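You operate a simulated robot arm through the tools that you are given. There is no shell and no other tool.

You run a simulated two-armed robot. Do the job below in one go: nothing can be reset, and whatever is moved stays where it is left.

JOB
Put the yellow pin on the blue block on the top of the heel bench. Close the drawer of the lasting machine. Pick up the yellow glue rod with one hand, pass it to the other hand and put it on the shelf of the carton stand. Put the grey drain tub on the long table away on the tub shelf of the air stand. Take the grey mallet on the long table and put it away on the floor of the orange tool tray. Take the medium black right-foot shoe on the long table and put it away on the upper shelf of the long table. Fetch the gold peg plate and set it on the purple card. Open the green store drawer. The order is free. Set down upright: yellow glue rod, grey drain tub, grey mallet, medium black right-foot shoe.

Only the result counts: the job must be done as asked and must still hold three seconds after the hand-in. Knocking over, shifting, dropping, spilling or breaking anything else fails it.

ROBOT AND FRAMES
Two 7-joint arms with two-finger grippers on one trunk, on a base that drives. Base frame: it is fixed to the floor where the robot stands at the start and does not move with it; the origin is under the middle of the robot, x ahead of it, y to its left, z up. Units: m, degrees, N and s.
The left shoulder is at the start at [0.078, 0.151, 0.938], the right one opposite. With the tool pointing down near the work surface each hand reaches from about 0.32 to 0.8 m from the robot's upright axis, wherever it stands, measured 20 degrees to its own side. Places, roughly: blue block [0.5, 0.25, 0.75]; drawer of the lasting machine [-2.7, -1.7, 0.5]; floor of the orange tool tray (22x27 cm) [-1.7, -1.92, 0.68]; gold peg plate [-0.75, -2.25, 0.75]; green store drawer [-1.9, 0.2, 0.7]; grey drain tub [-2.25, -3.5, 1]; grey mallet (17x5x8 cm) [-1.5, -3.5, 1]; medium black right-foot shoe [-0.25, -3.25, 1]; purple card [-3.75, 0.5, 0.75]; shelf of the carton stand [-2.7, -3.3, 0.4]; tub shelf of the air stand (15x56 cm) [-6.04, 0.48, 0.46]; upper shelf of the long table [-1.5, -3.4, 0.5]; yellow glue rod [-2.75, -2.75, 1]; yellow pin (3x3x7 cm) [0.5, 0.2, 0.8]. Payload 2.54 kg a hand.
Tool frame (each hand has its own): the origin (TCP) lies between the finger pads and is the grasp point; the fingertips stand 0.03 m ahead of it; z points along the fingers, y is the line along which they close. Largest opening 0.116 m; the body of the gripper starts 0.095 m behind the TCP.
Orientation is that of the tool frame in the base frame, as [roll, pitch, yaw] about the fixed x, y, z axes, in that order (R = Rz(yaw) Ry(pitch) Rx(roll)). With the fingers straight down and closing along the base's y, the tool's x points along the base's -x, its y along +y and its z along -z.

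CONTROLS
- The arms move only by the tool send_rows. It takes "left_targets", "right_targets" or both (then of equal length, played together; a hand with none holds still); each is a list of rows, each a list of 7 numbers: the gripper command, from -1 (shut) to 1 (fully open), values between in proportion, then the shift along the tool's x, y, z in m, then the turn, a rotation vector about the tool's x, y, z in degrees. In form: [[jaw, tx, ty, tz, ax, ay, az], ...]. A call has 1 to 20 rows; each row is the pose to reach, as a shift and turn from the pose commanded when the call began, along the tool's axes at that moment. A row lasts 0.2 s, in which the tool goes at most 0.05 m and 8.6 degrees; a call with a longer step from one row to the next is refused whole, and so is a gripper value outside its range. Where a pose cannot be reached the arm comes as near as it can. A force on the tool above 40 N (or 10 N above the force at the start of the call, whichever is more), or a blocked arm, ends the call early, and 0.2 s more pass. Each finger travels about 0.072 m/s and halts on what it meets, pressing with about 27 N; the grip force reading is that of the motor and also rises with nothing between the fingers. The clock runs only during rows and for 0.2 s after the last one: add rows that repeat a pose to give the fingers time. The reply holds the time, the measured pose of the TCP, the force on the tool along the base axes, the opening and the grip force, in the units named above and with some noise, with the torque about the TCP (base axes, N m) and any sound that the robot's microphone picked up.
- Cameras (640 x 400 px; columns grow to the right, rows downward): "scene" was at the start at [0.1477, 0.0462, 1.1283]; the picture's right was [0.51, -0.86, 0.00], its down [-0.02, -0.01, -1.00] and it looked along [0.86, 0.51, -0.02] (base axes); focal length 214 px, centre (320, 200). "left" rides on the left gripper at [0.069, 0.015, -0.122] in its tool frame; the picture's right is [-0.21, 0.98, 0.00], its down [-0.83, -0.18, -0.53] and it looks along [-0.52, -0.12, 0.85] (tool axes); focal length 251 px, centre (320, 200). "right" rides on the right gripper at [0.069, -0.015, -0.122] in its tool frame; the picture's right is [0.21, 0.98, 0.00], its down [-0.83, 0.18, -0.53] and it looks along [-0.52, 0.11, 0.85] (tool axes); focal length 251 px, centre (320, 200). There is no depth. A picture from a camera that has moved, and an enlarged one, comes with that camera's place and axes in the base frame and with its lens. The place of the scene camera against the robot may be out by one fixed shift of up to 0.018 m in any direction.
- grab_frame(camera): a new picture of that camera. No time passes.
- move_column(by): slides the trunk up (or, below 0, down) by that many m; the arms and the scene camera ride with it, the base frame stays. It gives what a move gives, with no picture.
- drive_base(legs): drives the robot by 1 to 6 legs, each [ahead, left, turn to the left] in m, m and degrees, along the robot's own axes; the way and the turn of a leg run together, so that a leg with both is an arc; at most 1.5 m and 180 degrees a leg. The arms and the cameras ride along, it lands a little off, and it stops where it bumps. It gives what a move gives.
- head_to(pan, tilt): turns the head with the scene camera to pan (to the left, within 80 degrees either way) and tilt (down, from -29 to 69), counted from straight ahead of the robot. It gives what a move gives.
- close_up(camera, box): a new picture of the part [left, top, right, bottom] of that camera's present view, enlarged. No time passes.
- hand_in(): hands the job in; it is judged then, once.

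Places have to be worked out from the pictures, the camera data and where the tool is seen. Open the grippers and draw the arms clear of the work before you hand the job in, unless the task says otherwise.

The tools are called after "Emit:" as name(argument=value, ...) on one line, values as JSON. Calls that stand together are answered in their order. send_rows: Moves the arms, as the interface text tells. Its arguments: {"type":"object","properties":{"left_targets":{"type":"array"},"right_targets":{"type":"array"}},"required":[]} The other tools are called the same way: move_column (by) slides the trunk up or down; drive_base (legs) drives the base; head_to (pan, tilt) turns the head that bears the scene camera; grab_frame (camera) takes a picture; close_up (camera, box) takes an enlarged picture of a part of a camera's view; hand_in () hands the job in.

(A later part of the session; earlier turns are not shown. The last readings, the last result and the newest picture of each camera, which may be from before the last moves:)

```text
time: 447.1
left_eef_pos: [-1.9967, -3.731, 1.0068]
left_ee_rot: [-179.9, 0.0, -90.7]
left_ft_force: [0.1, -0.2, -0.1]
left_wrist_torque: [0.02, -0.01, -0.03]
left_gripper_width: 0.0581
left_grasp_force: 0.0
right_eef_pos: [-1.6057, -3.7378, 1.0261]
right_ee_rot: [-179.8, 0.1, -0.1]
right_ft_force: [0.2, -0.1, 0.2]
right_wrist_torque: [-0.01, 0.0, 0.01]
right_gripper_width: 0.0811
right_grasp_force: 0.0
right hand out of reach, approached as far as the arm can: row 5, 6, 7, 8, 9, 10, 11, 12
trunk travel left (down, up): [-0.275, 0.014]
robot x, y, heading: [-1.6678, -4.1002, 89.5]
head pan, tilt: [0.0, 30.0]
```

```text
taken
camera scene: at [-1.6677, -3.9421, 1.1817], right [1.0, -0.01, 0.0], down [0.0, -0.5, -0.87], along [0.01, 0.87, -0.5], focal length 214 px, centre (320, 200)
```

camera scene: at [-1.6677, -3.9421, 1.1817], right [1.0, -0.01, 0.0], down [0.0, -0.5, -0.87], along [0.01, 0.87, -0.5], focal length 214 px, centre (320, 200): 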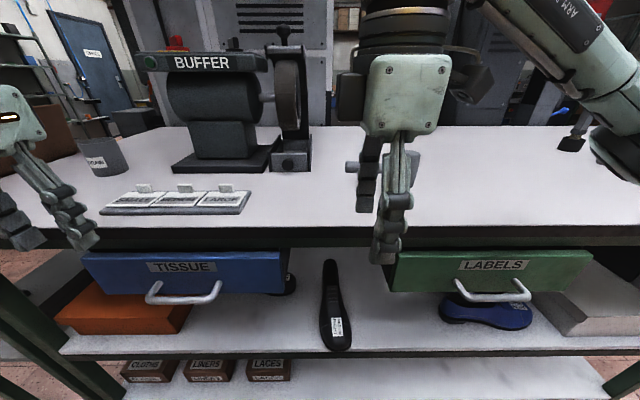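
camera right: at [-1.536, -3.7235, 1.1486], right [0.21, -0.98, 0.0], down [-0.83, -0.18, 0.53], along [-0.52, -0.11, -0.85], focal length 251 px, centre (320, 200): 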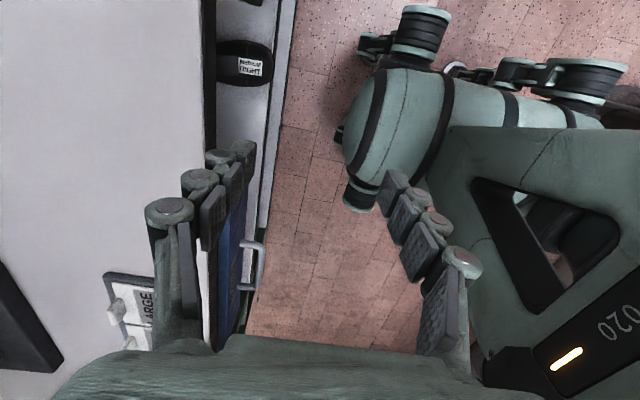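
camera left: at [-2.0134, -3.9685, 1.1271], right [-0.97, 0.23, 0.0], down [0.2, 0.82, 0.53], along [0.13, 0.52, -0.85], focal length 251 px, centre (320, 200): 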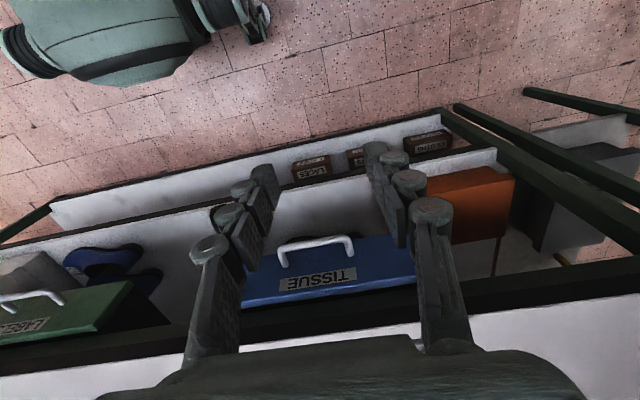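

The hover height was out of reach at that distance. I'm creeping 3 cm closer and moving over the head at the lowest clearing height (z≈1.078).

Emit:
drive_base(legs=[[0.03, 0, 0]])

Emit:
send_rows(right_targets=[[0.4, 0, 0, -0.035, 0, 0, 0], [0.4, 0.01, -0.01, -0.052, 0, 0, 0], [0.4, 0.035, -0.05, -0.052, 0, 0, 0], [0.4, 0.062, -0.09, -0.052, 0, 0, 0], [0.4, 0.09, -0.13, -0.052, 0, 0, 0], [0.4, 0.118, -0.17, -0.052, 0, 0, 0], [0.4, 0.146, -0.208, -0.052, 0, 0, 0], [0.4, 0.146, -0.208, -0.052, 0, 0, 0]])

Emit:
grab_frame(camera="right")

```text
time: 448.0
left_eef_pos: [-1.9952, -3.7018, 1.0061]
left_ee_rot: [-179.8, -0.2, -90.7]
left_ft_force: [-0.7, 0.1, 0.3]
left_wrist_torque: [-0.02, 0.0, -0.02]
left_gripper_width: 0.058
left_grasp_force: 0.0
right_eef_pos: [-1.6057, -3.7071, 1.0256]
right_ee_rot: [-180.0, -0.1, -0.2]
right_ft_force: [0.2, -0.2, -0.7]
right_wrist_torque: [-0.06, 0.0, -0.01]
right_gripper_width: 0.0812
right_grasp_force: 0.1
trunk travel left (down, up): [-0.275, 0.014]
robot x, y, heading: [-1.6707, -4.0708, 89.6]
head pan, tilt: [0.0, 30.0]
```

```text
time: 449.8
left_eef_pos: [-1.9963, -3.701, 1.0071]
left_ee_rot: [-180.0, -0.1, -90.8]
left_ft_force: [0.0, 0.2, 0.3]
left_wrist_torque: [0.0, -0.04, 0.01]
left_gripper_width: 0.0582
left_grasp_force: 0.0
right_eef_pos: [-1.5938, -3.716, 1.0369]
right_ee_rot: [-179.9, 0.1, -0.3]
right_ft_force: [1.1, -1.1, 0.3]
right_wrist_torque: [0.02, 0.03, -0.01]
right_gripper_width: 0.0806
right_grasp_force: 0.1
right hand out of reach, approached as far as the arm can: row 1, 2, 3, 4, 5, 6, 7, 8
trunk travel left (down, up): [-0.275, 0.014]
robot x, y, heading: [-1.6698, -4.0722, 89.5]
head pan, tilt: [0.0, 30.0]
```

```text
taken
camera right: at [-1.5242, -3.7015, 1.1596], right [0.21, -0.98, 0.0], down [-0.83, -0.18, 0.53], along [-0.52, -0.11, -0.85], focal length 251 px, centre (320, 200)
```

right: 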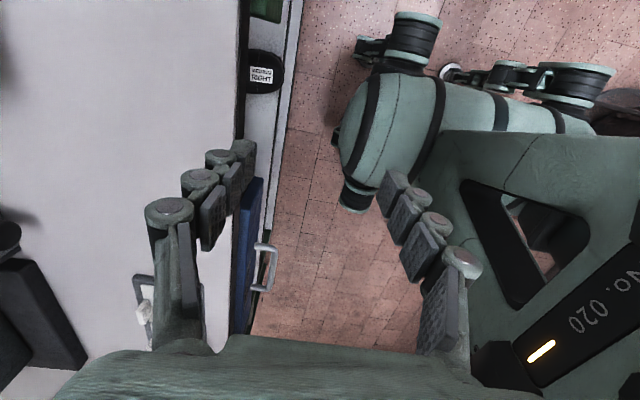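

That yaw direction is blocked for the right arm. Turning back to neutral first, then trying the other way round.

Emit:
send_rows(right_targets=[[0.2, 0.02, 0.002, 0, 0, 0, 8], [0.2, 0.04, 0.004, 0, 0, 0, 16], [0.2, 0.06, 0.006, 0, 0, 0, 24], [0.2, 0.08, 0.008, 0, 0, 0, 32], [0.2, 0.1, 0.01, 0, 0, 0, 40], [0.2, 0.12, 0.012, 0, 0, 0, 48], [0.2, 0.14, 0.014, 0, 0, 0, 56], [0.2, 0.16, 0.016, 0, 0, 0, 64], [0.2, 0.18, 0.018, 0, 0, 0, 72], [0.2, 0.2, 0.02, 0, 0, 0, 80], [0.2, 0.22, 0.02, 0, 0, 0, 88]])

Emit:
send_rows(right_targets=[[0.4, -0.01, 0.004, -0.01, 0, 0, 8], [0.4, -0.02, 0.008, -0.02, 0, 0, 16], [0.4, -0.03, 0.012, -0.03, 0, 0, 24], [0.4, -0.04, 0.016, -0.038, 0, 0, 32], [0.4, -0.06, 0.024, -0.038, 0, 0, 40], [0.4, -0.08, 0.034, -0.038, 0, 0, 48], [0.4, -0.1, 0.044, -0.038, 0, 0, 56], [0.4, -0.12, 0.054, -0.038, 0, 0, 64], [0.4, -0.145, 0.064, -0.038, 0, 0, 72], [0.4, -0.17, 0.076, -0.038, 0, 0, 80], [0.4, -0.2, 0.09, -0.038, 0, 0, 88], [0.4, -0.2, 0.09, -0.038, 0, 0, 92]])

Emit:
grab_frame(camera="right")

```text
time: 452.2
left_eef_pos: [-1.9953, -3.703, 1.0059]
left_ee_rot: [-179.9, 0.0, -90.7]
left_ft_force: [0.7, -0.5, 0.7]
left_wrist_torque: [0.02, 0.0, 0.01]
left_gripper_width: 0.0581
left_grasp_force: 0.0
right_eef_pos: [-1.3689, -3.7421, 1.0409]
right_ee_rot: [180.0, 0.1, -88.4]
right_ft_force: [0.0, 0.5, 0.7]
right_wrist_torque: [-0.04, 0.02, 0.01]
right_gripper_width: 0.0697
right_grasp_force: 0.1
trunk travel left (down, up): [-0.275, 0.014]
robot x, y, heading: [-1.6708, -4.0726, 89.4]
head pan, tilt: [0.0, 30.0]
```

```text
time: 454.8
left_eef_pos: [-1.9958, -3.7021, 1.0061]
left_ee_rot: [-179.9, -0.2, -90.8]
left_ft_force: [0.0, -0.5, 0.2]
left_wrist_torque: [0.0, 0.01, -0.02]
left_gripper_width: 0.058
left_grasp_force: 0.0
right_eef_pos: [-1.4699, -3.5445, 1.0778]
right_ee_rot: [-180.0, 0.0, 179.6]
right_ft_force: [0.2, 0.6, -0.4]
right_wrist_torque: [0.0, 0.01, 0.0]
right_gripper_width: 0.0812
right_grasp_force: 0.0
trunk travel left (down, up): [-0.275, 0.014]
robot x, y, heading: [-1.6703, -4.0721, 89.4]
head pan, tilt: [0.0, 30.0]
```

```text
taken
camera right: at [-1.5373, -3.5601, 1.2017], right [-0.21, 0.98, 0.0], down [0.83, 0.17, 0.53], along [0.52, 0.11, -0.85], focal length 251 px, centre (320, 200)
```

right: 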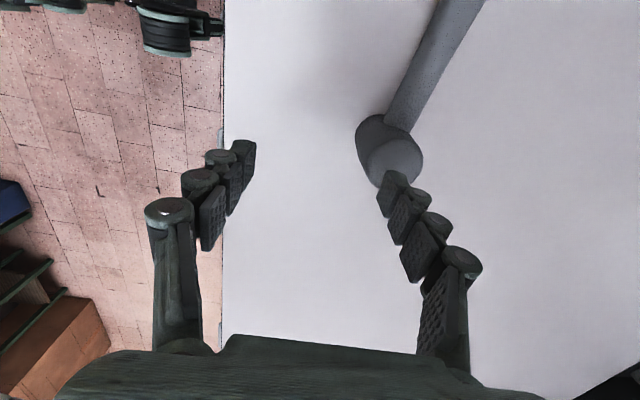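

This way works. The head is at ≈(-1.475, -3.491); centring over it and descending.

Emit:
send_rows(right_targets=[[0.4, 0.002, 0.027, 0, 0, 0, 0], [0.4, 0.005, 0.0535, 0, 0, 0, 0], [0.4, 0.005, 0.0535, 0, 0, 0, 0]])

Emit:
grab_frame(camera="right")

```text
time: 455.6
left_eef_pos: [-1.9958, -3.7043, 1.0067]
left_ee_rot: [-179.9, 0.0, -90.9]
left_ft_force: [-0.7, -0.5, -1.3]
left_wrist_torque: [0.02, -0.03, -0.03]
left_gripper_width: 0.0578
left_grasp_force: 0.1
right_eef_pos: [-1.4738, -3.4905, 1.0809]
right_ee_rot: [179.9, 0.0, 179.9]
right_ft_force: [-1.0, 0.0, -0.2]
right_wrist_torque: [0.02, 0.0, -0.02]
right_gripper_width: 0.0813
right_grasp_force: 0.0
trunk travel left (down, up): [-0.275, 0.014]
robot x, y, heading: [-1.6733, -4.0697, 89.7]
head pan, tilt: [0.0, 30.0]
```

```text
taken
camera right: at [-1.5407, -3.5062, 1.2033], right [-0.21, 0.98, 0.0], down [0.83, 0.18, 0.53], along [0.52, 0.11, -0.85], focal length 251 px, centre (320, 200)
```

right: 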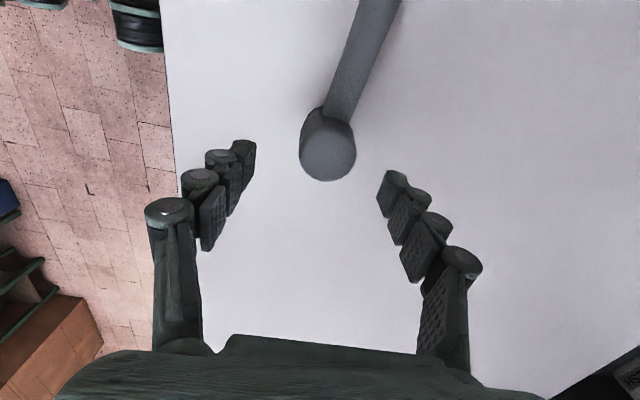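

Centred. Descending to z≈1.0 and closing on the head.

Emit:
send_rows(right_targets=[[0.4, 0, 0.004, 0.03, 0, 0, 0], [0.4, 0, 0.004, 0.06, 0, 0, 0], [0.4, 0, 0.004, 0.08, 0, 0, 0], [0.2, 0, 0.004, 0.08, 0, 0, 0], [0.0, 0, 0.004, 0.08, 0, 0, 0], [-0.3, 0, 0.004, 0.08, 0, 0, 0], [-1, 0, 0.004, 0.08, 0, 0, 0], [-1, 0, 0.004, 0.08, 0, 0, 0]])

Emit:
send_rows(right_targets=[[-1, 0, 0, -0.01, 0, 0, 0], [-1, 0, 0, -0.03, 0, 0, 0], [-1, 0, 0, -0.06, 0, 0, 0], [-1, 0, 0, -0.08, 0, 0, 0]])

Emit:
grab_frame(camera="right")

Emit:
grab_frame(camera="scene")

```text
time: 457.4
left_eef_pos: [-1.9956, -3.7013, 1.0068]
left_ee_rot: [-179.9, -0.1, -90.9]
left_ft_force: [0.1, -0.8, -0.8]
left_wrist_torque: [0.0, 0.03, -0.01]
left_gripper_width: 0.0582
left_grasp_force: 0.1
right_eef_pos: [-1.4726, -3.4876, 0.9986]
right_ee_rot: [179.9, 0.0, 179.7]
right_ft_force: [0.1, 9.8, 7.1]
right_wrist_torque: [0.5, 0.17, -0.28]
right_gripper_width: 0.0481
right_grasp_force: 27.2
trunk travel left (down, up): [-0.275, 0.014]
robot x, y, heading: [-1.6676, -4.0707, 89.6]
head pan, tilt: [0.0, 30.0]
```

```text
time: 458.4
left_eef_pos: [-1.9958, -3.7026, 1.0046]
left_ee_rot: [-179.8, -0.1, -90.8]
left_ft_force: [-0.9, 0.0, -0.5]
left_wrist_torque: [-0.02, 0.0, 0.03]
left_gripper_width: 0.0578
left_grasp_force: 0.1
right_eef_pos: [-1.4723, -3.4876, 1.0768]
right_ee_rot: [179.8, -0.1, 179.8]
right_ft_force: [-0.3, 0.6, -5.6]
right_wrist_torque: [0.0, -0.06, -0.04]
right_gripper_width: 0.0479
right_grasp_force: 26.9
trunk travel left (down, up): [-0.275, 0.014]
robot x, y, heading: [-1.6713, -4.0731, 89.4]
head pan, tilt: [0.0, 30.0]
```

```text
taken
camera right: at [-1.5411, -3.5022, 1.201], right [-0.21, 0.98, 0.0], down [0.83, 0.18, 0.53], along [0.52, 0.11, -0.85], focal length 251 px, centre (320, 200)
```

right: 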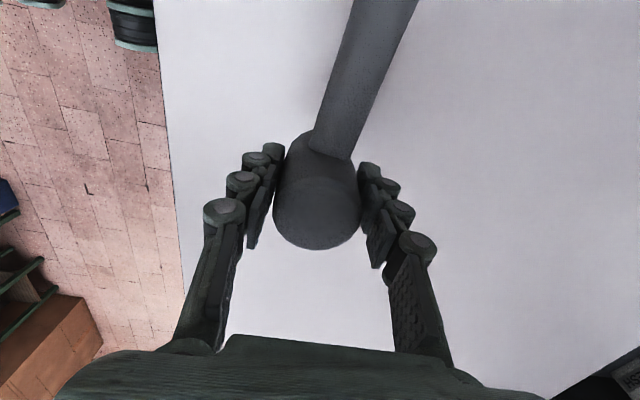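

```text
taken
camera scene: at [-1.6675, -3.9119, 1.1817], right [1.0, -0.01, 0.0], down [0.0, -0.5, -0.87], along [0.01, 0.87, -0.5], focal length 214 px, centre (320, 200)
```

scene: 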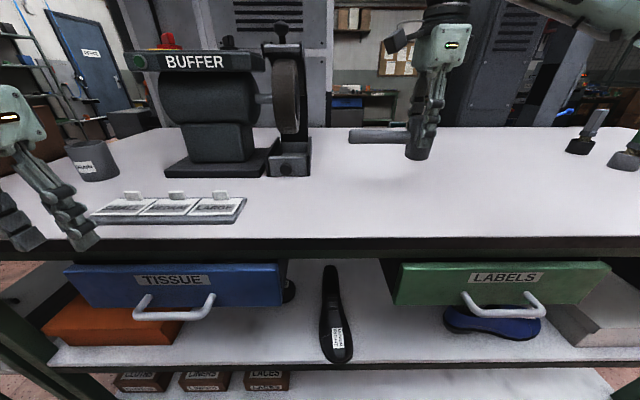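

The mallet is held upright. I'm drawing it back over the aisle, then moving west to the tub.

Emit:
send_rows(right_targets=[[-1, 0, -0.04, -0.02, 0, 0, 0], [-1, -0.005, -0.08, -0.03, 0, 0, 0], [-1, -0.01, -0.12, -0.04, 0, 0, 0], [-1, -0.02, -0.16, -0.04, 0, 0, 0], [-1, -0.03, -0.2, -0.04, 0, 0, 0]])

Emit:
drive_base(legs=[[-0.12, 0, 0], [0, 0.37, 0.5]])

Emit:
head_to(pan=15, tilt=25)

Emit:
grab_frame(camera="scene")

Emit:
grab_frame(camera="left")

```text
time: 459.6
left_eef_pos: [-1.9952, -3.703, 1.0054]
left_ee_rot: [-179.9, -0.1, -90.9]
left_ft_force: [-0.2, -0.6, -0.6]
left_wrist_torque: [0.02, 0.0, 0.01]
left_gripper_width: 0.0582
left_grasp_force: 0.1
right_eef_pos: [-1.443, -3.6873, 1.1184]
right_ee_rot: [179.9, 0.0, 179.9]
right_ft_force: [0.3, -0.1, -5.2]
right_wrist_torque: [0.03, -0.05, 0.01]
right_gripper_width: 0.048
right_grasp_force: 27.4
trunk travel left (down, up): [-0.275, 0.014]
robot x, y, heading: [-1.6743, -4.0689, 89.3]
head pan, tilt: [0.0, 30.0]
```

```text
time: 464.5
left_eef_pos: [-2.3628, -3.8184, 1.0065]
left_ee_rot: [-180.0, -0.1, -90.6]
left_ft_force: [-0.1, 0.0, 1.2]
left_wrist_torque: [-0.01, 0.0, -0.01]
left_gripper_width: 0.058
left_grasp_force: 0.0
right_eef_pos: [-1.8118, -3.8002, 1.1188]
right_ee_rot: [179.9, 0.0, 179.9]
right_ft_force: [-0.2, 1.5, -5.3]
right_wrist_torque: [0.02, -0.06, 0.0]
right_gripper_width: 0.047
right_grasp_force: 27.2
trunk travel left (down, up): [-0.275, 0.014]
robot x, y, heading: [-2.0397, -4.1849, 89.6]
head pan, tilt: [0.0, 30.0]
```

```text
time: 465.3
left_eef_pos: [-2.364, -3.8176, 1.0058]
left_ee_rot: [-179.9, -0.1, -90.7]
left_ft_force: [0.5, -0.7, 0.9]
left_wrist_torque: [0.01, 0.01, -0.01]
left_gripper_width: 0.0581
left_grasp_force: 0.0
right_eef_pos: [-1.8108, -3.801, 1.1186]
right_ee_rot: [180.0, 0.0, 179.9]
right_ft_force: [-0.7, 0.4, -5.6]
right_wrist_torque: [-0.04, -0.09, -0.02]
right_gripper_width: 0.0468
right_grasp_force: 27.2
trunk travel left (down, up): [-0.275, 0.014]
robot x, y, heading: [-2.0328, -4.1871, 89.6]
head pan, tilt: [15.0, 25.0]
```

```text
taken
camera scene: at [-2.0582, -4.028, 1.1896], right [0.97, 0.25, 0.0], down [0.11, -0.41, -0.91], along [-0.23, 0.88, -0.42], focal length 214 px, centre (320, 200)
```

scene: 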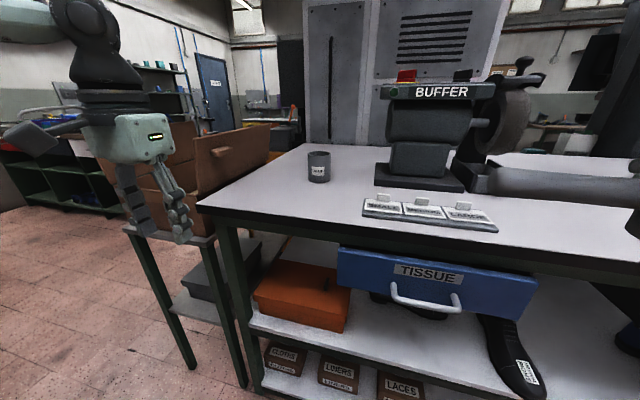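

```text
taken
camera left: at [-2.3799, -3.8864, 1.1271], right [-0.97, 0.23, 0.0], down [0.19, 0.82, 0.53], along [0.12, 0.52, -0.85], focal length 251 px, centre (320, 200)
```

left: 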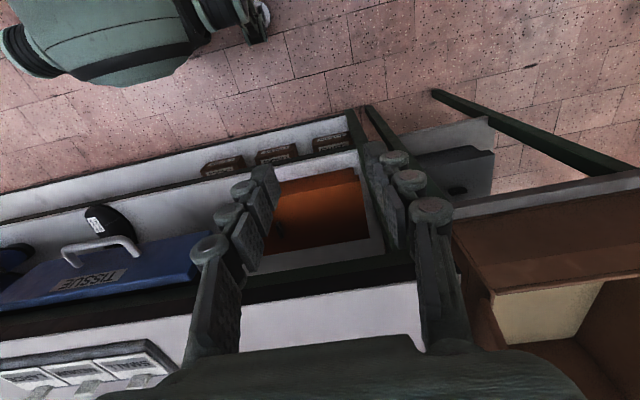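

The tub is at ≈(-2.22, -3.41). I'm bringing the left hand, tilted 45° and wide open, to a pre-grasp in front of it.

Emit:
send_rows(left_targets=[[0.2, -0.0322, -0.0154, -0.02, 0, -5, 0], [0.4, -0.0644, -0.0308, -0.035, 0, -10, 0], [0.6, -0.0966, -0.0462, -0.045, 0, -15, 0], [0.8, -0.1288, -0.0616, -0.045, 0, -20, 0], [0.95, -0.161, -0.077, -0.045, 0, -25, 0], [0.95, -0.1931, -0.0923, -0.045, 0, -30, 0], [0.95, -0.2253, -0.1077, -0.045, 0, -35, 0], [0.95, -0.2575, -0.1231, -0.045, 0, -40, 0], [0.95, -0.2897, -0.1385, -0.045, 0, -45, 0], [0.95, -0.2897, -0.1385, -0.045, 0, -45, 0]])

Emit:
grab_frame(camera="left")

Emit:
grab_frame(camera="scene")

```text
time: 467.5
left_eef_pos: [-2.2215, -3.5316, 1.0502]
left_ee_rot: [-179.8, 45.0, -90.5]
left_ft_force: [-0.5, -0.7, -0.3]
left_wrist_torque: [0.0, 0.01, 0.04]
left_gripper_width: 0.113
left_grasp_force: 0.1
right_eef_pos: [-1.8106, -3.8015, 1.1184]
right_ee_rot: [179.8, 0.0, 179.9]
right_ft_force: [-0.7, 1.4, -5.8]
right_wrist_torque: [0.03, -0.07, -0.02]
right_gripper_width: 0.0465
right_grasp_force: 27.5
trunk travel left (down, up): [-0.275, 0.014]
robot x, y, heading: [-2.0353, -4.1828, 89.5]
head pan, tilt: [15.0, 25.0]
```

```text
taken
camera left: at [-2.2386, -3.6657, 1.0868], right [-0.98, 0.16, 0.15], down [0.18, 0.21, 0.96], along [0.13, 0.96, -0.23], focal length 251 px, centre (320, 200)
```

left: 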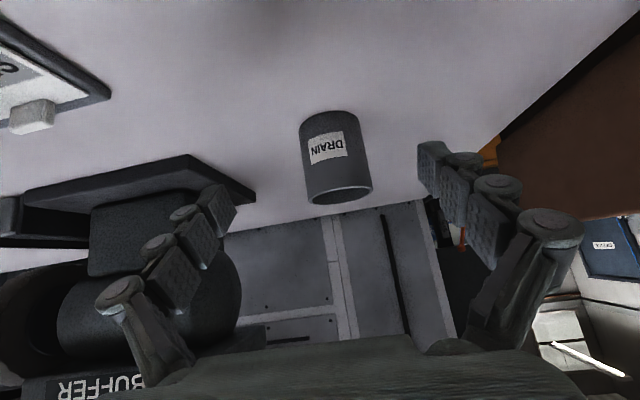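

```text
taken
camera scene: at [-2.0583, -4.0283, 1.1897], right [0.97, 0.25, 0.0], down [0.11, -0.41, -0.91], along [-0.23, 0.88, -0.42], focal length 214 px, centre (320, 200)
```

scene: 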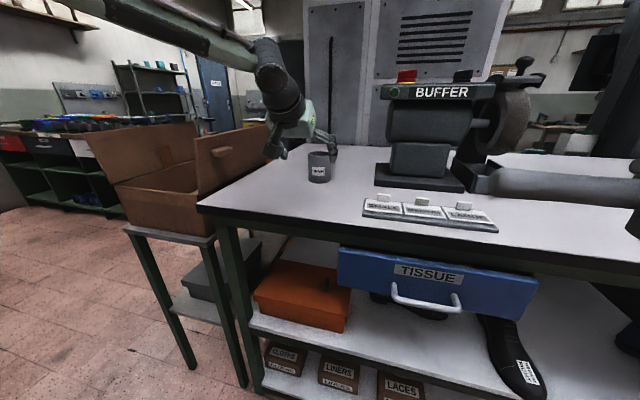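

The tub (≈7 cm wide) is centred at ≈(-2.226, -3.42). Lowering to z≈1.0 and advancing around it.

Emit:
send_rows(left_targets=[[0.95, 0.0177, 0.0045, 0.0177, 0, 0, 0], [0.95, 0.0354, 0.0045, 0.0354, 0, 0, 0], [0.95, 0.0154, 0.0045, 0.0554, 0, 0, 0], [0.95, -0.0046, 0.0045, 0.0754, 0, 0, 0], [0.95, -0.0246, 0.0045, 0.0954, 0, 0, 0], [0.95, -0.0435, 0.0045, 0.1143, 0, 0, 0], [0.95, -0.0435, 0.0045, 0.1143, 0, 0, 0]])

Emit:
grab_frame(camera="left")

Emit:
close_up(camera="scene", box=[240, 90, 400, 230])

```text
time: 469.1
left_eef_pos: [-2.2259, -3.418, 1.0012]
left_ee_rot: [-179.9, 44.9, -90.5]
left_ft_force: [-0.9, 0.5, 0.9]
left_wrist_torque: [0.01, 0.01, 0.02]
left_gripper_width: 0.1132
left_grasp_force: 0.0
right_eef_pos: [-1.8122, -3.8027, 1.1189]
right_ee_rot: [179.9, 0.0, 179.9]
right_ft_force: [-0.2, 0.3, -6.1]
right_wrist_torque: [0.02, -0.04, 0.0]
right_gripper_width: 0.0463
right_grasp_force: 26.8
trunk travel left (down, up): [-0.275, 0.014]
robot x, y, heading: [-2.0388, -4.1853, 89.7]
head pan, tilt: [15.0, 25.0]
```

```text
taken
camera left: at [-2.2428, -3.5532, 1.0377], right [-0.98, 0.16, 0.15], down [0.18, 0.21, 0.96], along [0.13, 0.96, -0.23], focal length 251 px, centre (320, 200)
```

left: 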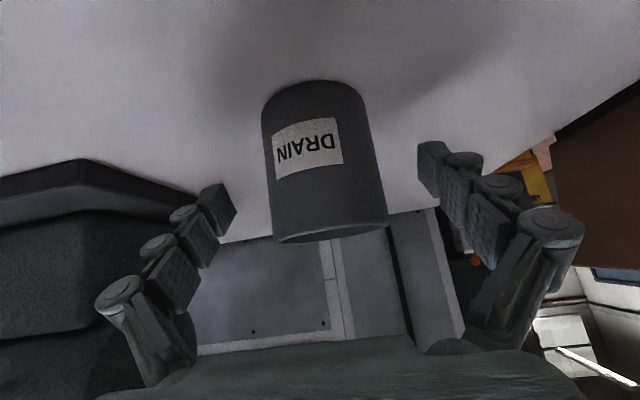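

```text
2.86 times, centred on (320, 160) of scene
camera zoom: at [-2.0582, -4.0283, 1.1897], right [0.97, 0.25, 0.0], down [0.11, -0.41, -0.91], along [-0.23, 0.88, -0.42], focal length 613 px, centre (320, 314)
```

zoom: 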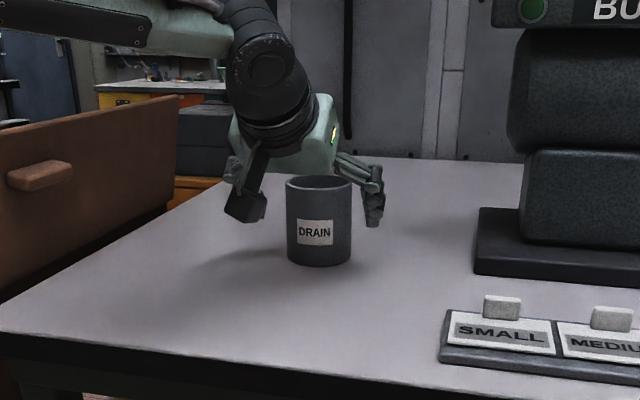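

The tub sits between the fingers. Closing and lifting slightly.

Emit:
send_rows(left_targets=[[0.7, 0, 0, 0, 0, 0, 0], [0.5, 0, 0, 0, 0, 0, 0], [0.3, 0, 0, 0, 0, 0, 0], [0.1, 0, 0, 0, 0, 0, 0], [-0.2, 0, 0, 0, 0, 0, 0], [-0.6, 0, 0, 0, 0, 0, 0], [-1, 0, 0, 0, 0, 0, 0], [-1, 0, 0, 0, 0, 0, 0]])

Emit:
grab_frame(camera="left")

```text
time: 470.9
left_eef_pos: [-2.2246, -3.419, 1.0006]
left_ee_rot: [-179.9, 44.9, -90.6]
left_ft_force: [0.8, -0.9, 1.6]
left_wrist_torque: [-0.03, -0.09, -0.02]
left_gripper_width: 0.0707
left_grasp_force: 27.1
right_eef_pos: [-1.8109, -3.8012, 1.118]
right_ee_rot: [180.0, 0.0, 179.9]
right_ft_force: [0.6, -0.4, -4.4]
right_wrist_torque: [0.0, -0.08, -0.05]
right_gripper_width: 0.046
right_grasp_force: 26.8
trunk travel left (down, up): [-0.275, 0.014]
robot x, y, heading: [-2.0381, -4.1831, 89.5]
head pan, tilt: [15.0, 25.0]
```

```text
taken
camera left: at [-2.2428, -3.5532, 1.0375], right [-0.98, 0.16, 0.15], down [0.18, 0.21, 0.96], along [0.13, 0.96, -0.23], focal length 251 px, centre (320, 200)
```

left: 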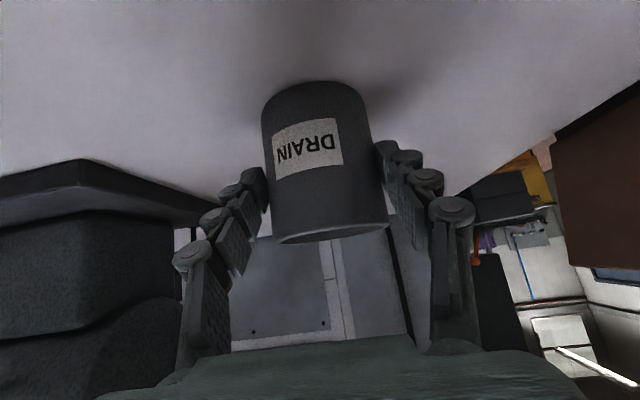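

The tub is gripped (71 mm). The right jaw reading has been creeping from 48 to 46 mm, so I check the mallet's hold.

Emit:
grab_frame(camera="right")

Emit:
head_to(pan=-25, tilt=15)

Emit:
grab_frame(camera="scene")

```text
taken
camera right: at [-1.8788, -3.8163, 1.2418], right [-0.21, 0.98, 0.0], down [0.83, 0.18, 0.53], along [0.52, 0.11, -0.85], focal length 251 px, centre (320, 200)
```

right: 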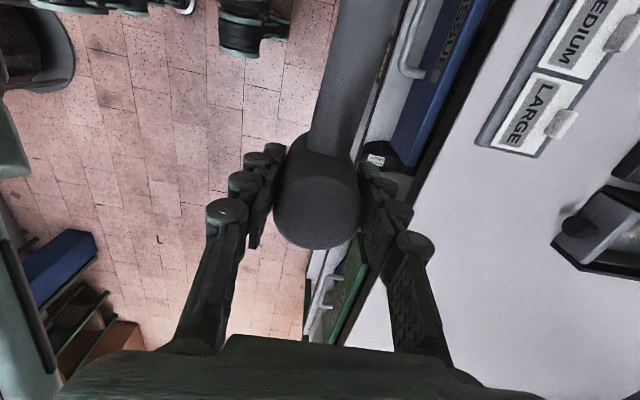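

```text
time: 471.9
left_eef_pos: [-2.226, -3.4181, 1.0008]
left_ee_rot: [-179.9, 44.9, -90.5]
left_ft_force: [0.0, 0.7, 1.4]
left_wrist_torque: [0.07, -0.08, 0.0]
left_gripper_width: 0.0707
left_grasp_force: 26.9
right_eef_pos: [-1.8111, -3.801, 1.1184]
right_ee_rot: [179.8, 0.0, 179.9]
right_ft_force: [0.2, 0.5, -4.8]
right_wrist_torque: [0.01, -0.08, -0.02]
right_gripper_width: 0.0461
right_grasp_force: 26.7
trunk travel left (down, up): [-0.275, 0.014]
robot x, y, heading: [-2.0398, -4.1883, 89.6]
head pan, tilt: [-25.0, 15.0]
```

```text
taken
camera scene: at [-1.995, -4.0328, 1.2059], right [0.9, -0.43, 0.0], down [-0.11, -0.23, -0.97], along [0.41, 0.87, -0.26], focal length 214 px, centre (320, 200)
```

scene: 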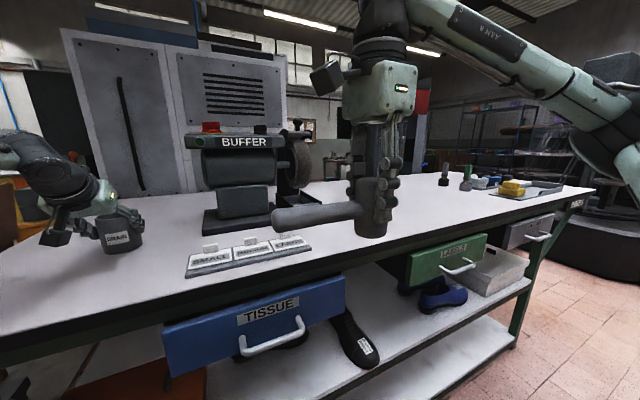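

The mallet hold looks unchanged. Lifting the tub, drawing it back and leaving westward.

Emit:
send_rows(left_targets=[[-1, -0.01, 0, -0.01, 0, 0, 0], [-1, -0.03, 0, -0.03, 0, 0, 0], [-1, -0.045, 0, -0.055, 0, 0, 0], [-1, -0.03, 0, -0.085, 0, 0, 0], [-1, -0.005, 0, -0.11, 0, 0, 0], [-1, 0.02, 0, -0.135, 0, 0, 0], [-1, 0.045, 0, -0.16, 0, 0, 0], [-1, 0.055, 0, -0.17, 0, 0, 0]])

Emit:
drive_base(legs=[[-0.15, 0, 0]])

Emit:
head_to(pan=10, tilt=15)

Emit:
grab_frame(camera="scene")

```text
time: 473.7
left_eef_pos: [-2.2239, -3.5778, 1.0799]
left_ee_rot: [-179.8, 44.8, -90.5]
left_ft_force: [-0.9, 0.4, -1.1]
left_wrist_torque: [-0.09, 0.02, 0.01]
left_gripper_width: 0.0706
left_grasp_force: 27.2
right_eef_pos: [-1.8116, -3.8013, 1.1179]
right_ee_rot: [179.9, 0.1, 179.9]
right_ft_force: [0.3, 0.0, -5.4]
right_wrist_torque: [-0.03, -0.04, -0.02]
right_gripper_width: 0.046
right_grasp_force: 26.5
trunk travel left (down, up): [-0.275, 0.014]
robot x, y, heading: [-2.0409, -4.1858, 89.5]
head pan, tilt: [-25.0, 15.0]
```

```text
time: 475.1
left_eef_pos: [-2.2278, -3.7222, 1.0807]
left_ee_rot: [-179.9, 44.9, -90.4]
left_ft_force: [-0.2, -0.7, -0.8]
left_wrist_torque: [0.0, 0.02, 0.02]
left_gripper_width: 0.0705
left_grasp_force: 26.9
right_eef_pos: [-1.8135, -3.9447, 1.1191]
right_ee_rot: [179.9, 0.0, -179.8]
right_ft_force: [0.4, -0.8, -5.5]
right_wrist_torque: [-0.01, -0.08, -0.03]
right_gripper_width: 0.0455
right_grasp_force: 27.4
trunk travel left (down, up): [-0.275, 0.014]
robot x, y, heading: [-2.0359, -4.3315, 89.9]
head pan, tilt: [-25.0, 15.0]
```

```text
time: 476.1
left_eef_pos: [-2.2271, -3.7222, 1.081]
left_ee_rot: [-179.9, 44.8, -90.4]
left_ft_force: [0.0, 0.9, -0.8]
left_wrist_torque: [-0.07, -0.01, 0.03]
left_gripper_width: 0.0705
left_grasp_force: 26.8
right_eef_pos: [-1.8141, -3.9433, 1.1188]
right_ee_rot: [-179.9, 0.0, -179.8]
right_ft_force: [0.3, 0.7, -5.0]
right_wrist_torque: [0.01, -0.09, -0.01]
right_gripper_width: 0.046
right_grasp_force: 27.0
trunk travel left (down, up): [-0.275, 0.014]
robot x, y, heading: [-2.033, -4.3298, 89.6]
head pan, tilt: [10.0, 15.0]
```

```text
taken
camera scene: at [-2.052, -4.1687, 1.2059], right [0.99, 0.17, 0.0], down [0.04, -0.26, -0.97], along [-0.16, 0.95, -0.26], focal length 214 px, centre (320, 200)
```

scene: 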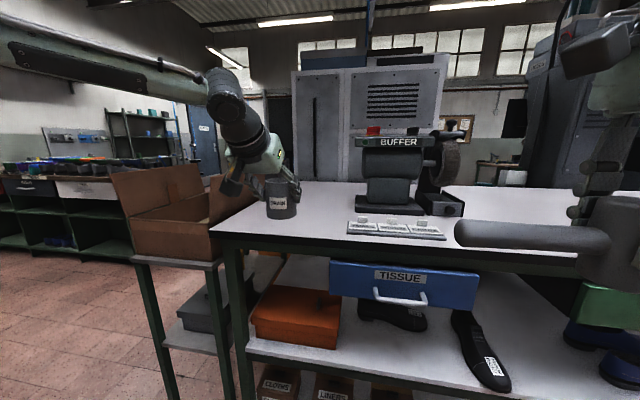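

Tub and mallet are both held. I'm backing a bit, sliding west past the carton stand, then driving north.

Emit:
drive_base(legs=[[-0.12, 0, 0], [0, 1.45, 0], [1.4, 0, 0]])

Emit:
grab_frame(camera="scene")

Emit:
grab_frame(camera="right")

```text
time: 497.5
left_eef_pos: [-3.596, -2.4204, 1.0787]
left_ee_rot: [-179.9, 44.9, -92.6]
left_ft_force: [-0.1, 0.6, -1.0]
left_wrist_torque: [-0.04, 0.04, 0.04]
left_gripper_width: 0.0697
left_grasp_force: 27.3
right_eef_pos: [-3.1927, -2.6582, 1.1183]
right_ee_rot: [180.0, 0.0, 177.8]
right_ft_force: [-0.4, -0.9, -5.2]
right_wrist_torque: [0.01, -0.03, 0.02]
right_gripper_width: 0.0455
right_grasp_force: 27.0
trunk travel left (down, up): [-0.275, 0.014]
robot x, y, heading: [-3.4333, -3.0356, 87.3]
head pan, tilt: [10.0, 15.0]
```

```text
taken
camera scene: at [-3.4406, -2.8734, 1.2058], right [0.99, 0.13, 0.0], down [0.03, -0.26, -0.97], along [-0.13, 0.96, -0.26], focal length 214 px, centre (320, 200)
```

scene: 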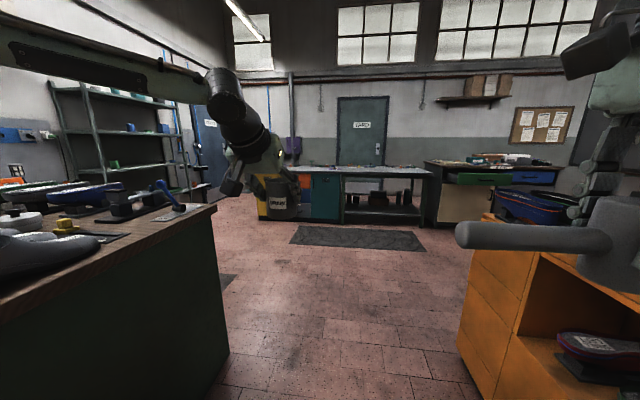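

```text
taken
camera right: at [-3.2611, -2.6711, 1.2417], right [-0.18, 0.98, 0.0], down [0.83, 0.15, 0.53], along [0.53, 0.09, -0.85], focal length 251 px, centre (320, 200)
```

right: 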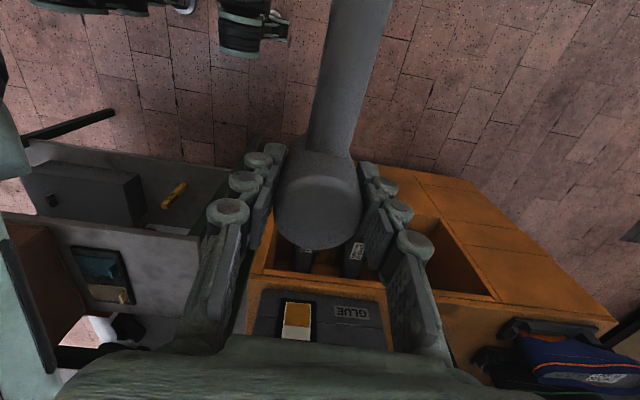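

All good; the glue rod still stands. Continuing north to the aisle.

Emit:
drive_base(legs=[[1.4, 0, 2.5], [0.6, 0, 0], [0, 0, -90]])

Emit:
head_to(pan=-20, tilt=15)

Emit:
grab_frame(camera="scene")

```text
time: 511.4
left_eef_pos: [-2.8167, -0.8174, 1.0798]
left_ee_rot: [-179.9, 44.8, -178.6]
left_ft_force: [-0.2, -0.1, -1.3]
left_wrist_torque: [0.0, 0.03, 0.01]
left_gripper_width: 0.0691
left_grasp_force: 26.7
right_eef_pos: [-3.0269, -1.238, 1.1174]
right_ee_rot: [179.9, 0.1, 91.8]
right_ft_force: [0.3, 0.3, -5.8]
right_wrist_torque: [-0.08, -0.01, 0.01]
right_gripper_width: 0.0453
right_grasp_force: 27.6
trunk travel left (down, up): [-0.275, 0.014]
robot x, y, heading: [-3.4192, -1.024, 1.4]
head pan, tilt: [10.0, 15.0]
```

```text
time: 512.4
left_eef_pos: [-2.8175, -0.8173, 1.0812]
left_ee_rot: [-179.9, 44.9, -178.6]
left_ft_force: [-0.2, -0.8, -1.4]
left_wrist_torque: [0.01, 0.03, -0.02]
left_gripper_width: 0.0692
left_grasp_force: 26.9
right_eef_pos: [-3.0265, -1.2381, 1.1179]
right_ee_rot: [-180.0, 0.0, 91.8]
right_ft_force: [0.2, -0.1, -5.7]
right_wrist_torque: [-0.05, -0.03, 0.01]
right_gripper_width: 0.0454
right_grasp_force: 27.1
trunk travel left (down, up): [-0.275, 0.014]
robot x, y, heading: [-3.4174, -1.023, 2.0]
head pan, tilt: [-20.0, 15.0]
```

```text
taken
camera scene: at [-3.2594, -1.0522, 1.2059], right [-0.32, -0.95, 0.0], down [-0.25, 0.08, -0.97], along [0.92, -0.31, -0.26], focal length 214 px, centre (320, 200)
```

scene: 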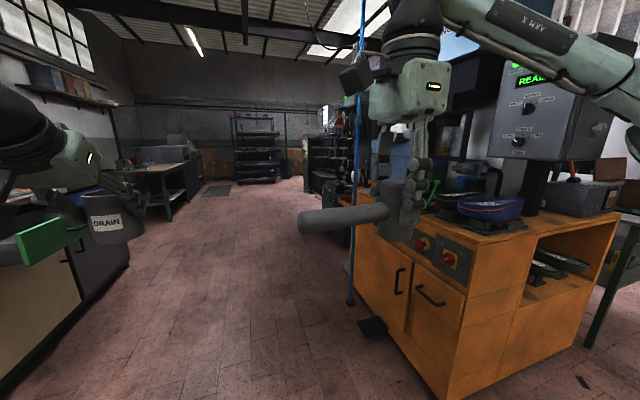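

Lane clear. Driving east 1.6 m and turning to face the tray (south).

Emit:
drive_base(legs=[[1.4, 0, 0], [0.2, 0, 0], [0, 0, -91.5]])

Emit:
head_to(pan=0, tilt=30)

Emit:
grab_frame(camera="scene")

Emit:
close_up(camera="scene", box=[220, 120, 460, 280])

```text
time: 524.5
left_eef_pos: [-1.6703, -1.6273, 1.0805]
left_ee_rot: [-179.9, 44.8, 86.7]
left_ft_force: [0.7, 0.2, -0.7]
left_wrist_torque: [0.0, 0.03, 0.03]
left_gripper_width: 0.069
left_grasp_force: 27.1
right_eef_pos: [-2.0732, -1.3864, 1.1178]
right_ee_rot: [179.9, 0.0, -2.8]
right_ft_force: [0.3, -0.5, -5.1]
right_wrist_torque: [0.01, 0.06, -0.01]
right_gripper_width: 0.0451
right_grasp_force: 26.6
trunk travel left (down, up): [-0.275, 0.014]
robot x, y, heading: [-1.8279, -1.0111, -93.1]
head pan, tilt: [-20.0, 15.0]
```

```text
time: 525.4
left_eef_pos: [-1.6699, -1.6271, 1.0805]
left_ee_rot: [-179.6, 44.8, 86.7]
left_ft_force: [-0.5, -0.5, -1.5]
left_wrist_torque: [-0.02, -0.02, -0.04]
left_gripper_width: 0.0691
left_grasp_force: 26.7
right_eef_pos: [-2.0731, -1.3856, 1.1179]
right_ee_rot: [179.9, 0.0, -2.8]
right_ft_force: [0.4, 0.5, -6.2]
right_wrist_torque: [-0.05, 0.03, 0.0]
right_gripper_width: 0.0454
right_grasp_force: 26.6
trunk travel left (down, up): [-0.275, 0.014]
robot x, y, heading: [-1.8267, -1.0123, -93.0]
head pan, tilt: [0.0, 30.0]
```

```text
taken
camera scene: at [-1.8351, -1.1706, 1.1817], right [-1.0, 0.06, 0.0], down [0.03, 0.5, -0.87], along [-0.05, -0.86, -0.5], focal length 214 px, centre (320, 200)
```

scene: 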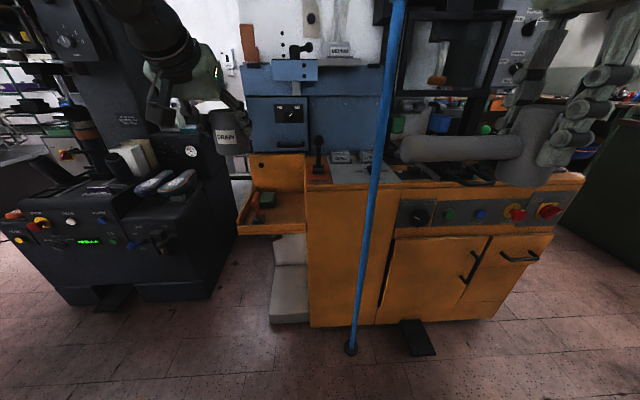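

```text
2.50 times, centred on (340, 200) of scene
camera zoom: at [-1.8351, -1.1706, 1.1817], right [-1.0, 0.06, 0.0], down [0.03, 0.5, -0.87], along [-0.05, -0.86, -0.5], focal length 536 px, centre (270, 200)
```

zoom: 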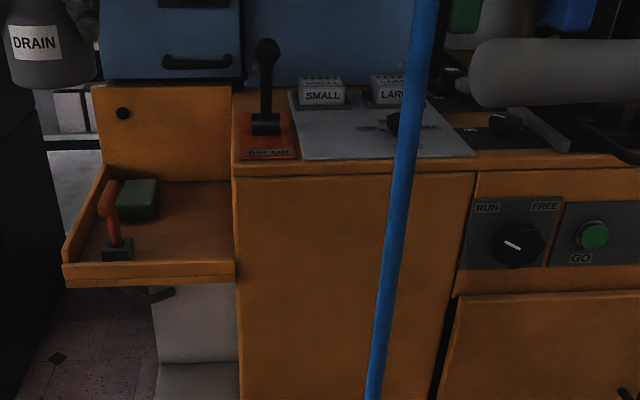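

The tray (x -1.82…-1.57, y -1.80…-2.09, floor ≈0.68) holds a hammer and a sponge on its left; its right strip x≈-1.81…-1.70 is free. I'm moving to stand right in front of it with the mallet side aligned.

Emit:
drive_base(legs=[[0.2, 0.267, 3]])

Emit:
send_rows(right_targets=[[-1, 0.0, 0.012, 0, 0, 0, -8.2], [-1, 0.0, 0.024, 0, 0, 0, -16.4], [-1, 0.0, 0.036, 0, 0, 0, -24.5], [-1, 0.0, 0.048, 0, 0, 0, -32.7], [-1, 0.0, 0.06, 0, 0, 0, -40.9], [-1, 0.0, 0.072, 0, 0, 0, -49.1], [-1, 0.0, 0.084, 0, 0, 0, -57.3], [-1, 0.01, 0.096, 0, 0, 0, -65.5], [-1, 0.02, 0.108, 0, 0, 0, -73.6], [-1, 0.03, 0.12, 0, 0, 0, -81.8], [-1, 0.04, 0.13, 0, 0, 0, -90]], left_targets=[[-1, 0, 0, 0, 0, 0, 0], [-1, 0.01, 0, -0.01, 0, 0, 0], [-1, 0.02, 0, -0.02, 0, 0, 0], [-1, 0.03, 0, -0.03, 0, 0, 0], [-1, 0.04, 0, -0.04, 0, 0, 0], [-1, 0.05, 0, -0.05, 0, 0, 0], [-1, 0.055, 0, -0.055, 0, 0, 0], [-1, 0.055, 0, -0.055, 0, 0, 0], [-1, 0.055, 0, -0.055, 0, 0, 0], [-1, 0.055, 0, -0.055, 0, 0, 0], [-1, 0.055, 0, -0.055, 0, 0, 0]])

Emit:
grab_frame(camera="right")

Emit:
grab_frame(camera="scene")

```text
time: 528.6
left_eef_pos: [-1.3766, -1.8228, 1.0798]
left_ee_rot: [-179.8, 44.8, 89.7]
left_ft_force: [1.1, 0.4, -1.1]
left_wrist_torque: [0.02, 0.03, 0.0]
left_gripper_width: 0.0689
left_grasp_force: 27.5
right_eef_pos: [-1.7914, -1.6016, 1.1189]
right_ee_rot: [-180.0, 0.0, 0.1]
right_ft_force: [-0.2, 0.4, -4.7]
right_wrist_torque: [0.0, 0.06, -0.02]
right_gripper_width: 0.0452
right_grasp_force: 27.1
trunk travel left (down, up): [-0.275, 0.014]
robot x, y, heading: [-1.5637, -1.2171, -90.5]
head pan, tilt: [0.0, 30.0]
```

```text
time: 531.0
left_eef_pos: [-1.3745, -1.7456, 1.0793]
left_ee_rot: [-179.8, 44.8, 89.8]
left_ft_force: [0.1, -0.1, -1.7]
left_wrist_torque: [-0.01, 0.01, 0.01]
left_gripper_width: 0.0691
left_grasp_force: 27.2
right_eef_pos: [-1.7502, -1.7322, 1.1175]
right_ee_rot: [-180.0, 0.0, 90.2]
right_ft_force: [-0.7, -0.3, -5.1]
right_wrist_torque: [-0.09, 0.02, 0.06]
right_gripper_width: 0.0453
right_grasp_force: 27.4
trunk travel left (down, up): [-0.275, 0.014]
robot x, y, heading: [-1.5648, -1.2151, -90.1]
head pan, tilt: [0.0, 30.0]
```

```text
taken
camera right: at [-1.7641, -1.6627, 1.2408], right [0.98, 0.22, 0.0], down [0.18, -0.82, 0.53], along [0.12, -0.52, -0.85], focal length 251 px, centre (320, 200)
```

right: 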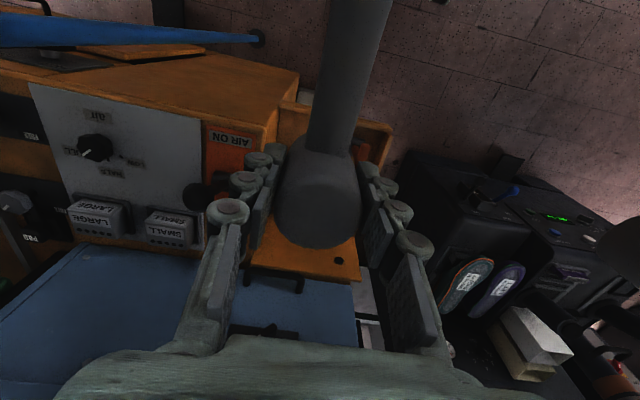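

```text
taken
camera scene: at [-1.5644, -1.3747, 1.1816], right [-1.0, 0.0, 0.0], down [0.0, 0.5, -0.87], along [0.0, -0.87, -0.5], focal length 214 px, centre (320, 200)
```

scene: 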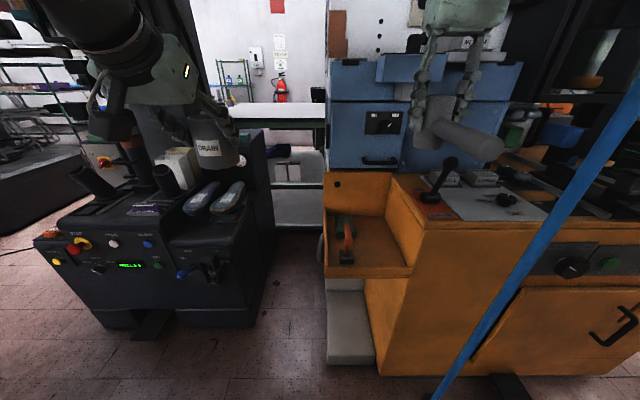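

The mallet now points its handle at me. Zooming into the tray to confirm the free strip.

Emit:
close_up(camera="scene", box=[310, 160, 430, 290])

Emit:
close_up(camera="right", box=[240, 60, 420, 300])

```text
3.08 times, centred on (370, 225) of scene
camera zoom: at [-1.5644, -1.3747, 1.1816], right [-1.0, 0.0, 0.0], down [0.0, 0.5, -0.87], along [0.0, -0.87, -0.5], focal length 660 px, centre (166, 123)
```

zoom: 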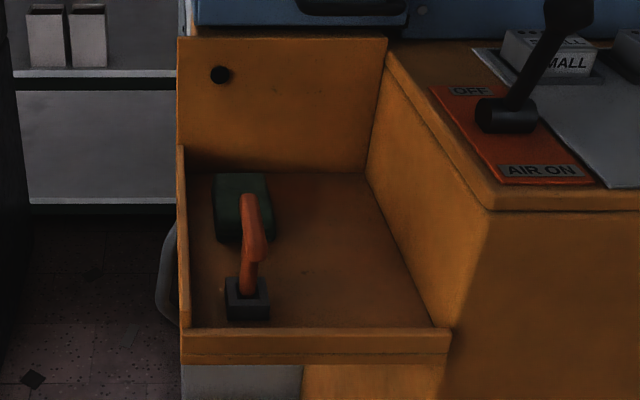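

```text
1.67 times, centred on (330, 180) of right
camera zoom: at [-1.7641, -1.6627, 1.2408], right [0.98, 0.22, 0.0], down [0.18, -0.82, 0.53], along [0.12, -0.52, -0.85], focal length 419 px, centre (303, 233)
```

zoom: 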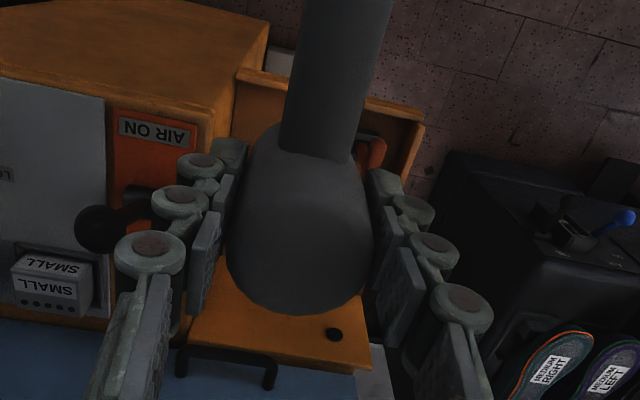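

The free strip spans x≈-1.825…-1.70. I'm driving 0.15 m closer and bringing the mallet over (-1.748, -1.96).

Emit:
drive_base(legs=[[0.15, 0, 0]])

Emit:
send_rows(right_targets=[[-1, -0.02, 0, 0.03, 0, 0, 0], [-1, -0.04, 0, 0.06, 0, 0, 0], [-1, -0.06, 0, 0.1, 0, 0, 0], [-1, -0.076, 0, 0.13, 0, 0, 0], [-1, -0.076, 0, 0.13, 0, 0, 0]])

Emit:
grab_frame(camera="right")

Emit:
grab_frame(camera="scene")

```text
time: 532.5
left_eef_pos: [-1.3683, -1.8851, 1.0847]
left_ee_rot: [-179.0, 45.5, 89.7]
left_ft_force: [-0.7, 0.9, -0.2]
left_wrist_torque: [0.02, -0.01, 0.02]
left_gripper_width: 0.069
left_grasp_force: 27.0
right_eef_pos: [-1.7432, -1.8671, 1.1291]
right_ee_rot: [-179.7, 1.0, 89.4]
right_ft_force: [0.3, -0.2, -4.6]
right_wrist_torque: [-0.09, 0.0, 0.0]
right_gripper_width: 0.0454
right_grasp_force: 26.6
trunk travel left (down, up): [-0.275, 0.014]
robot x, y, heading: [-1.5625, -1.3668, -90.8]
head pan, tilt: [0.0, 30.0]
stopped in leg 1: the robot was blocked; the commanded pose is now the measured one
```

```text
time: 533.7
left_eef_pos: [-1.362, -1.8899, 1.0808]
left_ee_rot: [-178.6, 45.3, 90.4]
left_ft_force: [0.0, 0.2, -0.6]
left_wrist_torque: [0.02, -0.01, 0.0]
left_gripper_width: 0.069
left_grasp_force: 27.5
right_eef_pos: [-1.7372, -1.9507, 0.9977]
right_ee_rot: [-179.2, 0.7, 89.9]
right_ft_force: [0.4, -0.5, -4.8]
right_wrist_torque: [-0.05, 0.0, -0.02]
right_gripper_width: 0.0453
right_grasp_force: 27.4
trunk travel left (down, up): [-0.275, 0.014]
robot x, y, heading: [-1.5611, -1.3653, -90.4]
head pan, tilt: [0.0, 30.0]
```

```text
taken
camera right: at [-1.7492, -1.8802, 1.1198], right [0.98, 0.21, -0.02], down [0.19, -0.82, 0.54], along [0.1, -0.53, -0.84], focal length 251 px, centre (320, 200)
```

right: 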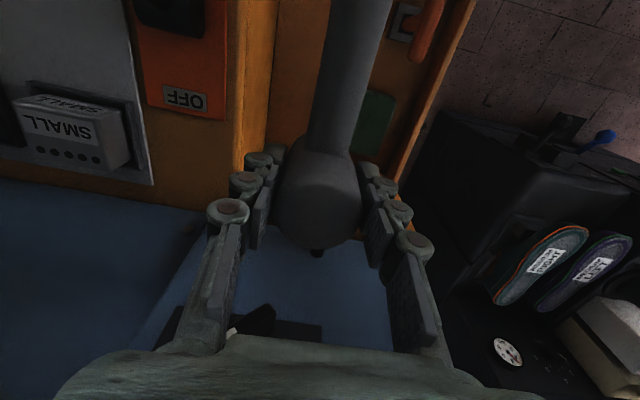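

```text
taken
camera scene: at [-1.5477, -1.5173, 1.1825], right [-1.0, 0.01, 0.02], down [-0.01, 0.49, -0.87], along [-0.01, -0.87, -0.49], focal length 214 px, centre (320, 200)
```

scene: 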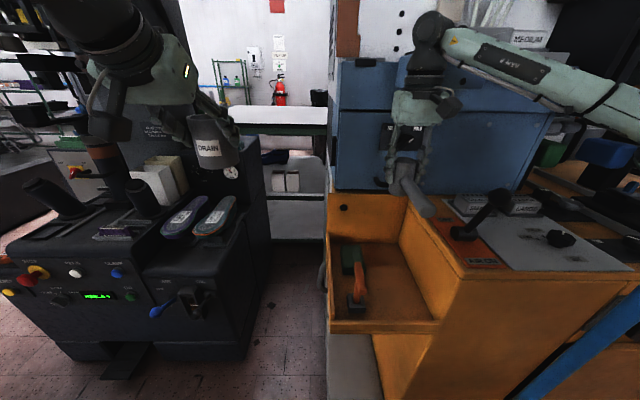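

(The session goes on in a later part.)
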